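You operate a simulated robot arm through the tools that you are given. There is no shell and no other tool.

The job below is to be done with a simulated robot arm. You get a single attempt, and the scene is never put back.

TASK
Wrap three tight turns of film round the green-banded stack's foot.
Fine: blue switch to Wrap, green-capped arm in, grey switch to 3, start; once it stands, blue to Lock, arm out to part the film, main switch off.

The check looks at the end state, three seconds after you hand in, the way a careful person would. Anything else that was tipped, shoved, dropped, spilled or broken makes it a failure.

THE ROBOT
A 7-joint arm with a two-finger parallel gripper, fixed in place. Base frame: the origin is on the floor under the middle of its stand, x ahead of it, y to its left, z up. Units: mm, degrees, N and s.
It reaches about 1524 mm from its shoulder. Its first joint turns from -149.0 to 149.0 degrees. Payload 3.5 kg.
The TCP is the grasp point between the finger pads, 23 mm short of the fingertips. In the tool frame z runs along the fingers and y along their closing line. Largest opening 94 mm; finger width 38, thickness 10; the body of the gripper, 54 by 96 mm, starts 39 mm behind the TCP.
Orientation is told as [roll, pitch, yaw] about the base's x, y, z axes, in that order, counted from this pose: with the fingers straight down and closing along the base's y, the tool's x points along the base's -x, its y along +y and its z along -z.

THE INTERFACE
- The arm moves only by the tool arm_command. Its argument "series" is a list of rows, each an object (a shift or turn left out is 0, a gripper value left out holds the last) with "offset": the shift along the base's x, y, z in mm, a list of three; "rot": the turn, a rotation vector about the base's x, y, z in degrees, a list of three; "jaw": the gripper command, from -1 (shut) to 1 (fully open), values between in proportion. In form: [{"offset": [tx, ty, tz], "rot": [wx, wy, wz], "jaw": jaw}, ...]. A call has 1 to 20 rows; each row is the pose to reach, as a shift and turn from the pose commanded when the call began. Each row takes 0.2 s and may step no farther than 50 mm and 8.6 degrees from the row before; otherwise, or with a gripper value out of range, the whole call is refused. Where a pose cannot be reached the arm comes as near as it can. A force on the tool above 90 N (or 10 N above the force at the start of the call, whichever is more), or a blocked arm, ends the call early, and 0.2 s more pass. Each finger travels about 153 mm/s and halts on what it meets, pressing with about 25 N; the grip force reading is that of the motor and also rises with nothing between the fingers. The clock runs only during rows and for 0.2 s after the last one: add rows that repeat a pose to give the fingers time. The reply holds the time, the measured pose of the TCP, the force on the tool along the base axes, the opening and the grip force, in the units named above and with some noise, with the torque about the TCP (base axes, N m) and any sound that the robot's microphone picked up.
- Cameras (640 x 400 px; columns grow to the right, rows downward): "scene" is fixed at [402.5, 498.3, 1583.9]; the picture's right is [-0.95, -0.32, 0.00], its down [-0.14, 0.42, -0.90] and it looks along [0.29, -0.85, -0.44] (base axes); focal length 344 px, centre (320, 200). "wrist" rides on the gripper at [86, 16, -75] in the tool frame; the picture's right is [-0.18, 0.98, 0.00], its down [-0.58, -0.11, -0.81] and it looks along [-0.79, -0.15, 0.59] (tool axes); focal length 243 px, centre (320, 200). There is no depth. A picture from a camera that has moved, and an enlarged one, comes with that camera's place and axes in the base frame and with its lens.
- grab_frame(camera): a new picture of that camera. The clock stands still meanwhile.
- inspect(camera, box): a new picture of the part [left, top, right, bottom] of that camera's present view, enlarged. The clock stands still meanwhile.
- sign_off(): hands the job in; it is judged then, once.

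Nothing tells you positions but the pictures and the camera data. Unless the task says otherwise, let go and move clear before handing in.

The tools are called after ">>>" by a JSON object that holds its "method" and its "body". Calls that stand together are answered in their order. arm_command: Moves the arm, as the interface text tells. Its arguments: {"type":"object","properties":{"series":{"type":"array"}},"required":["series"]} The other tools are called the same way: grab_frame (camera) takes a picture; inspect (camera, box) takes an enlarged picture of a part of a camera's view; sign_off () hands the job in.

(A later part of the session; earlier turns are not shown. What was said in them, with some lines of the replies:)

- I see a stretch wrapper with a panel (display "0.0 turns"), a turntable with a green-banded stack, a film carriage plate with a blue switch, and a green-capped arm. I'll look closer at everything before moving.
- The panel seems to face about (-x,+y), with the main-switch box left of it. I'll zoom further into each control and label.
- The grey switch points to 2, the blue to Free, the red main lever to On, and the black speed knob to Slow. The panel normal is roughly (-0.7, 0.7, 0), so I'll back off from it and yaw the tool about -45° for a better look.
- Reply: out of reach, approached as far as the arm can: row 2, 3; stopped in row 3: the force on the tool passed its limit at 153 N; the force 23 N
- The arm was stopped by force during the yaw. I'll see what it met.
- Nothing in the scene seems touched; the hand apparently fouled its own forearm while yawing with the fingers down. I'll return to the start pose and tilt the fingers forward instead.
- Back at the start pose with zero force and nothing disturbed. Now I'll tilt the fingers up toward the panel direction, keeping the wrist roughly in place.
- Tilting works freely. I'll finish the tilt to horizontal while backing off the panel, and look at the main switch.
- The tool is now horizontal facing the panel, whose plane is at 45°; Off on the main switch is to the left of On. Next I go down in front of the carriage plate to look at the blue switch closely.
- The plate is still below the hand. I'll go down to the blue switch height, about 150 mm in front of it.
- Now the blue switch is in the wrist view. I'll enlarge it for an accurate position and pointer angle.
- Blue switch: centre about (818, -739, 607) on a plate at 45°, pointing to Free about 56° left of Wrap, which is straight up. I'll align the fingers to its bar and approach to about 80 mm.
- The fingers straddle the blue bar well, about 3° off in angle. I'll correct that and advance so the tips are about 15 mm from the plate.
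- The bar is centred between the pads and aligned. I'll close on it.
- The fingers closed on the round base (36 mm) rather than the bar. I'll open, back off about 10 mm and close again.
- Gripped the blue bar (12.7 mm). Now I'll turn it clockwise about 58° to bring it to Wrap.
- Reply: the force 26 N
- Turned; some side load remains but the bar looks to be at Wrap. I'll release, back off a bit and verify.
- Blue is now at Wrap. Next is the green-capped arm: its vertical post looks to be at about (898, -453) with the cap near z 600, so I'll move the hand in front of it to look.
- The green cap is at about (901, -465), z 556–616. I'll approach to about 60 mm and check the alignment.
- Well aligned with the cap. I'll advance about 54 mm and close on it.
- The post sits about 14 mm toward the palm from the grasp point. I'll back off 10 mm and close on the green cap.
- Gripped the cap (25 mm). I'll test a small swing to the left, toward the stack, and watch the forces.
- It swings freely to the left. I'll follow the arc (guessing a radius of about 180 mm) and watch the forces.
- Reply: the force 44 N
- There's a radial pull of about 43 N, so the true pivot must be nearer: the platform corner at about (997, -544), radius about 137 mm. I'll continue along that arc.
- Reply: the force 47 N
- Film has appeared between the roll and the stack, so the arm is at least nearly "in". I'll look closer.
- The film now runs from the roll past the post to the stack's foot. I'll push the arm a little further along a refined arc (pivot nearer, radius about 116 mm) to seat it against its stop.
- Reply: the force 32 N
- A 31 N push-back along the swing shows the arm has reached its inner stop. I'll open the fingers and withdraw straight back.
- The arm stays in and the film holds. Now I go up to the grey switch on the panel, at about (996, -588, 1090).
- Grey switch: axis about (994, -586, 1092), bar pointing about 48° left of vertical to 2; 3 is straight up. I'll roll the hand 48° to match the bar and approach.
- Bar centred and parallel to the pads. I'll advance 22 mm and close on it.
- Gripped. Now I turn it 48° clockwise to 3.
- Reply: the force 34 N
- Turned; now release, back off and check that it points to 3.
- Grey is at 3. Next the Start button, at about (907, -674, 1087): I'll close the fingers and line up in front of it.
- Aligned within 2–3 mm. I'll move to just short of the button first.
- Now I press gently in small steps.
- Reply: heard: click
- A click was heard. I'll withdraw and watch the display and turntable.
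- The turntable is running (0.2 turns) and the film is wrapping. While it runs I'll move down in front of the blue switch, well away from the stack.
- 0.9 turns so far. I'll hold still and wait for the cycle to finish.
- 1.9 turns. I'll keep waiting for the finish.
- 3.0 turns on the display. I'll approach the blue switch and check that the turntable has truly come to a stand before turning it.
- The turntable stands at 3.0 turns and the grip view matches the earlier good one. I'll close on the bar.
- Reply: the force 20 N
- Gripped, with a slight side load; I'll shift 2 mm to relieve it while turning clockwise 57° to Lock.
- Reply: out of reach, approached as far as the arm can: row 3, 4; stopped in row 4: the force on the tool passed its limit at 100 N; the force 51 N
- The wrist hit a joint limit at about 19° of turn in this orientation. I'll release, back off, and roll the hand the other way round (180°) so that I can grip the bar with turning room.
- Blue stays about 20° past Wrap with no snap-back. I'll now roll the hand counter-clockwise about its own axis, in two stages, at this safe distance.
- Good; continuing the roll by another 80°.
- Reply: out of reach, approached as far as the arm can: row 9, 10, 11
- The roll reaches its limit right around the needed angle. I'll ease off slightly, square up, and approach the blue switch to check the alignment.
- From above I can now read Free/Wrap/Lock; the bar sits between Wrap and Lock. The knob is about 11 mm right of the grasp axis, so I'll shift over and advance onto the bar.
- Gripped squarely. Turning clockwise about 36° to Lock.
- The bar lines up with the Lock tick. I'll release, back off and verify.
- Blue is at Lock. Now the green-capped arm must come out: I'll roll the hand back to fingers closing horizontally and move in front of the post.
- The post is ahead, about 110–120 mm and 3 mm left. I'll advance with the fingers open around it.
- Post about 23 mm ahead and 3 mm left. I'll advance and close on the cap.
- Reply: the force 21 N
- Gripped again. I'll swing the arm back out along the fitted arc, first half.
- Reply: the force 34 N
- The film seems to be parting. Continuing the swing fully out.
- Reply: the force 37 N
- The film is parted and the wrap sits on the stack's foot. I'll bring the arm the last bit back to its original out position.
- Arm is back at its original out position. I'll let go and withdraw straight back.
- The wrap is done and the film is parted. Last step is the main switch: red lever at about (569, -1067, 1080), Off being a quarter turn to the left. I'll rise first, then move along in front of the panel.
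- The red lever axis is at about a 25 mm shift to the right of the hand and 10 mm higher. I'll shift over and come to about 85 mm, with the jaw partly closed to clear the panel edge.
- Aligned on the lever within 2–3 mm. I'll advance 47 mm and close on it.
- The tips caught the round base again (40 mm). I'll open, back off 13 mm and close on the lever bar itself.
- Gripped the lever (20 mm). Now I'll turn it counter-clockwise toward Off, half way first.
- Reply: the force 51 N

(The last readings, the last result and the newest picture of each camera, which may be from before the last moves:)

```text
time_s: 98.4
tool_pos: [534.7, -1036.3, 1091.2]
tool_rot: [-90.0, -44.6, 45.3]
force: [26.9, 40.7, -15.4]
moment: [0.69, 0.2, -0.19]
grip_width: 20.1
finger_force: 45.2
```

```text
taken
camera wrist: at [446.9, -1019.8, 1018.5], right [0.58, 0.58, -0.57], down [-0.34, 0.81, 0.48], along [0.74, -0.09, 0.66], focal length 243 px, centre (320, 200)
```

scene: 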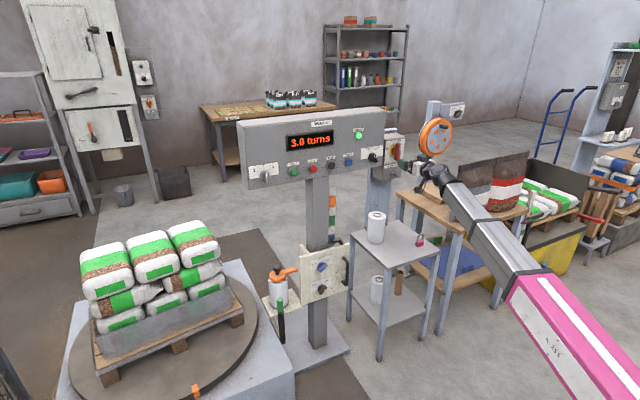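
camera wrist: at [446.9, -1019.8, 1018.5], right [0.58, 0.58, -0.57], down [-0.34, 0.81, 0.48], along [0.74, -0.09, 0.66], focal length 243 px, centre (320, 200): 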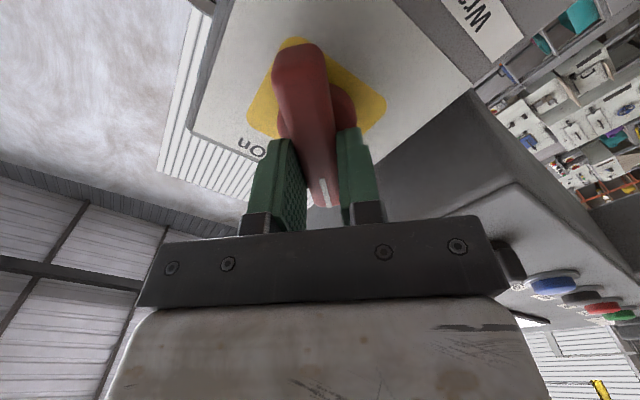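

Half way; the side load shows the lever axis is about 6 mm lower than my grasp axis. I'll lower accordingly while finishing the quarter turn.

>>> {"method": "arm_command", "body": {"series": [{"offset": [0, 0, -3.5]}, {"offset": [0, 0, -6], "rot": [-3, 3, 0]}, {"offset": [0, 0, -6.5], "rot": [-8, 8, 0]}, {"offset": [0, 0, -6.5], "rot": [-13, 13, 0]}, {"offset": [0, 0, -6.5], "rot": [-18, 18, 0]}, {"offset": [0, 0, -6.5], "rot": [-23, 23, 0]}, {"offset": [0, 0, -6.5], "rot": [-28, 28, 0]}, {"offset": [0, 0, -6.5], "rot": [-31.8, 31.8, 0]}, {"offset": [0, 0, -6.5], "rot": [-31.8, 31.8, 0]}]}}

>>> {"method": "grab_frame", "body": {"camera": "wrist"}}

>>> {"method": "inspect", "body": {"camera": "scene", "box": [340, 100, 440, 190]}}

```text
time_s: 100.4
tool_pos: [532.3, -1039.1, 1084.1]
tool_rot: [-90.3, 0.5, 45.3]
force: [27.7, 16.8, -8.9]
moment: [0.73, 0.11, 0.28]
grip_width: 20.0
finger_force: 44.8
```

```text
taken
camera wrist: at [418.7, -1048.8, 1069.0], right [0.13, 0.12, -0.98], down [-0.16, 0.98, 0.1], along [0.98, 0.15, 0.15], focal length 243 px, centre (320, 200)
```

wrist: 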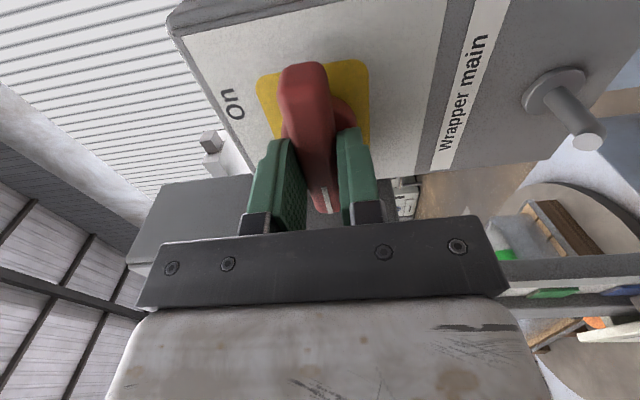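

```text
4.44 times, centred on (390, 145) of scene
camera zoom: at [402.5, 498.3, 1583.9], right [-0.95, -0.32, 0.0], down [-0.14, 0.42, -0.9], along [0.29, -0.85, -0.44], focal length 1527 px, centre (9, 444)
```

zoom: 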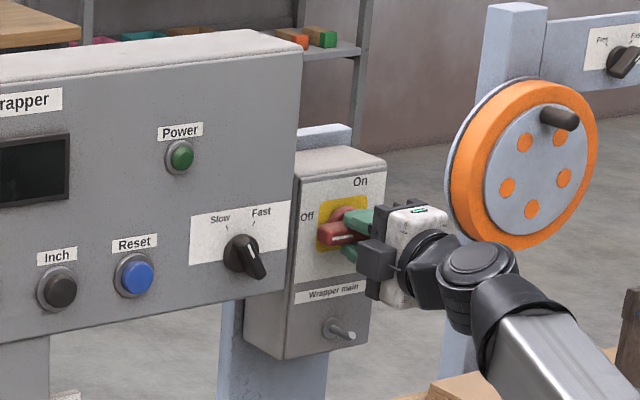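

Power lamp and display are dark: the main is off with the lever pointing left. I'll release and back away.

>>> {"method": "arm_command", "body": {"series": [{"jaw": -0.4}, {"jaw": 0.4}, {"jaw": 0.5}, {"offset": [-12, 12, 0], "jaw": 0.5}, {"offset": [-35, 35, 0], "jaw": 0.5}, {"offset": [-65, 65, 0], "jaw": 0.5}, {"offset": [-95, 95, 0], "jaw": 0.5}, {"offset": [-125, 125, 0], "jaw": 0.5}, {"offset": [-125, 125, 0], "jaw": 0.5}]}}

>>> {"method": "grab_frame", "body": {"camera": "scene"}}

>>> {"method": "grab_frame", "body": {"camera": "wrist"}}

>>> {"method": "inspect", "body": {"camera": "scene", "box": [360, 110, 440, 190]}}

>>> {"method": "inspect", "body": {"camera": "scene", "box": [50, 200, 350, 400]}}

```text
time_s: 102.4
tool_pos: [405.5, -915.4, 1086.0]
tool_rot: [-90.4, 0.3, 45.0]
force: [0.1, -0.3, 0.9]
moment: [0.0, 0.01, 0.03]
grip_width: 70.7
finger_force: 0.1
```

```text
taken
```

scene: 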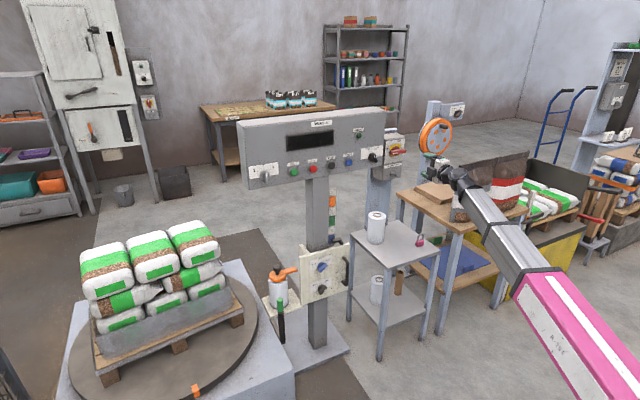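

```text
taken
camera wrist: at [291.3, -924.0, 1069.7], right [0.13, 0.12, -0.98], down [-0.16, 0.98, 0.1], along [0.98, 0.14, 0.15], focal length 243 px, centre (320, 200)
```

wrist: 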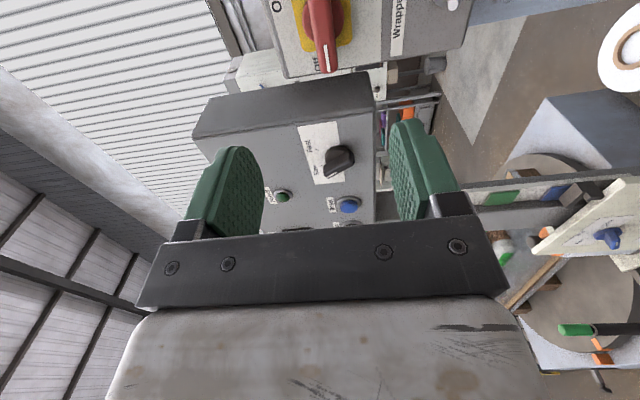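

```text
5.00 times, centred on (400, 150) of scene
camera zoom: at [402.5, 498.3, 1583.9], right [-0.95, -0.32, 0.0], down [-0.14, 0.42, -0.9], along [0.29, -0.85, -0.44], focal length 1718 px, centre (-80, 450)
```

zoom: 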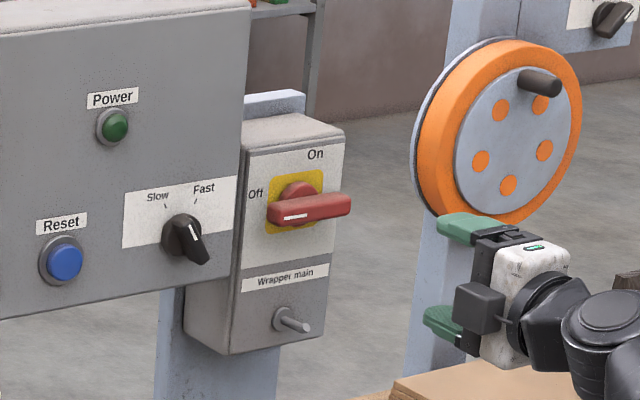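

```text
2.00 times, centred on (200, 300) of scene
camera zoom: at [402.5, 498.3, 1583.9], right [-0.95, -0.32, 0.0], down [-0.14, 0.42, -0.9], along [0.29, -0.85, -0.44], focal length 687 px, centre (560, 0)
```

zoom: 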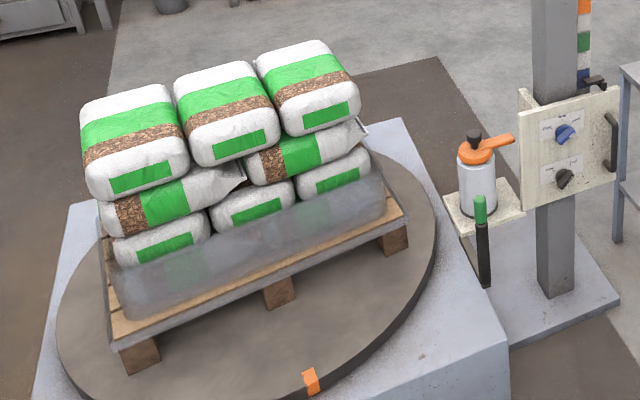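

Main is Off, the film is parted and the wrap is in place. I'll move the arm further clear and check that nothing else was disturbed.

>>> {"method": "arm_command", "body": {"series": [{"offset": [0, 30, 20], "jaw": 0.5}, {"offset": [10, 65, 40], "jaw": 0.5}, {"offset": [25, 100, 60], "jaw": 0.5}, {"offset": [45, 135, 75], "jaw": 0.5}, {"offset": [65, 170, 90], "jaw": 0.5}, {"offset": [85, 205, 100], "jaw": 0.5}, {"offset": [105, 240, 100], "jaw": 0.5}, {"offset": [105, 240, 100], "jaw": 0.5}]}}

>>> {"method": "grab_frame", "body": {"camera": "scene"}}

>>> {"method": "inspect", "body": {"camera": "scene", "box": [340, 100, 600, 320]}}

>>> {"method": "inspect", "body": {"camera": "scene", "box": [230, 100, 410, 210]}}

>>> {"method": "inspect", "body": {"camera": "scene", "box": [300, 235, 360, 305]}}

```text
time_s: 104.2
tool_pos: [510.1, -673.9, 1184.7]
tool_rot: [-90.6, 0.3, 44.9]
force: [-0.1, -0.1, 0.0]
moment: [-0.01, -0.01, 0.02]
grip_width: 70.5
finger_force: 0.1
```

```text
taken
```

scene: 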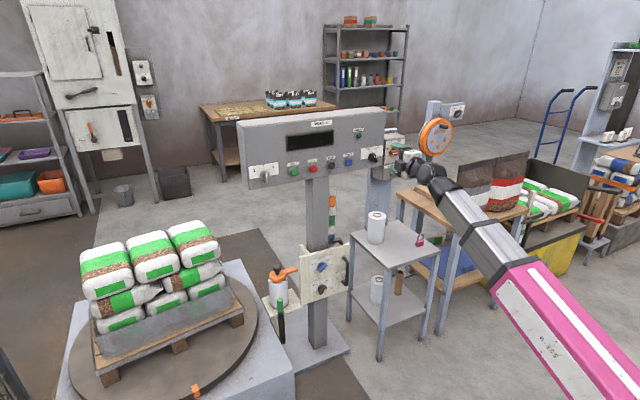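

```text
1.82 times, centred on (470, 210) of scene
camera zoom: at [402.5, 498.3, 1583.9], right [-0.95, -0.32, 0.0], down [-0.14, 0.42, -0.9], along [0.29, -0.85, -0.44], focal length 625 px, centre (47, 182)
```

zoom: 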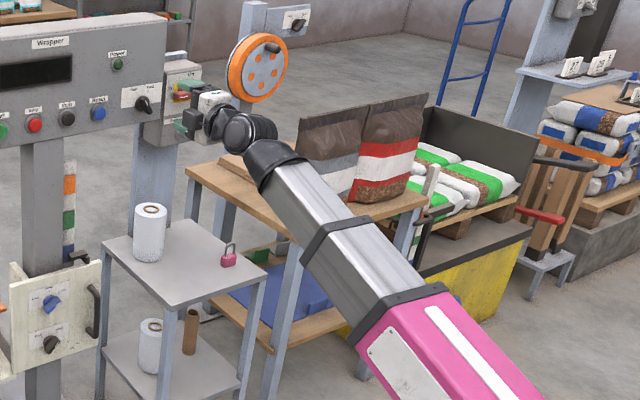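

```text
3.56 times, centred on (320, 155) of scene
camera zoom: at [402.5, 498.3, 1583.9], right [-0.95, -0.32, 0.0], down [-0.14, 0.42, -0.9], along [0.29, -0.85, -0.44], focal length 1222 px, centre (320, 360)
```

zoom: 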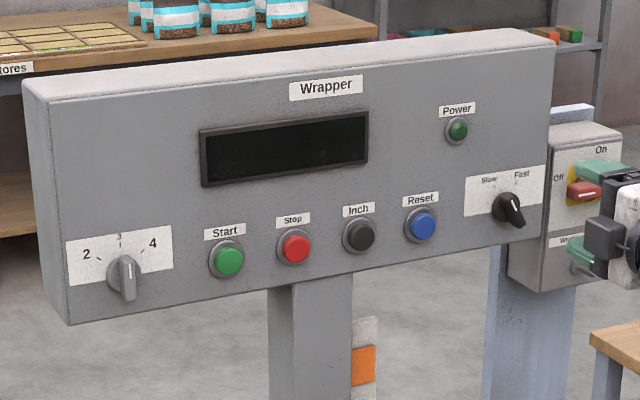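

```text
5.71 times, centred on (330, 270) of scene
camera zoom: at [402.5, 498.3, 1583.9], right [-0.95, -0.32, 0.0], down [-0.14, 0.42, -0.9], along [0.29, -0.85, -0.44], focal length 1963 px, centre (263, -200)
```

zoom: 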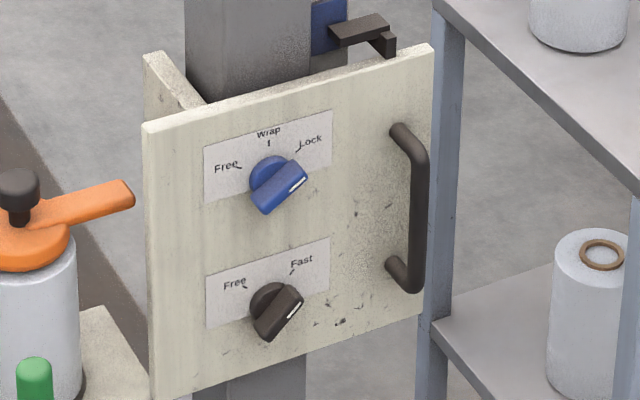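

Everything matches the required end state. Three turns of film are on the stack's foot and the film is parted. Blue is at Lock, the green-capped arm is out and the main is Off with the power lamp dark. The roll, padlock and bags are where they were and the hand is empty and clear, so I'm handing in.

>>> {"method": "sign_off", "body": {}}

```text
The job is handed in.
```

The green-banded stack's foot is wrapped with three turns of film, and the job is handed in.

- **Wrapping:** with blue at Wrap, the green-capped arm in and grey at 3, I pressed Start. The table ran until the display read 3.0 turns and then stood still.
- **Finishing:** I turned blue to Lock, swung the arm back out to where it started, and the film parted. The main switch is now at Off, with the power lamp and display dark.
- **Slips along the way:**
  - The hand jammed once at the very start, most likely against its own forearm.
  - It reached a joint limit while turning blue to Lock, so I let go and gripped again from the other side.
  - It caught the round base of the blue switch, and later of the main switch, before gripping the bar properly.
- **Surroundings:** in the last pictures the film roll, padlock and bags are where they were, and nothing looks tipped or moved. The hand is empty and clear of the machine.

I judged the film's tightness only from the pictures, where it looks snug around the foot.
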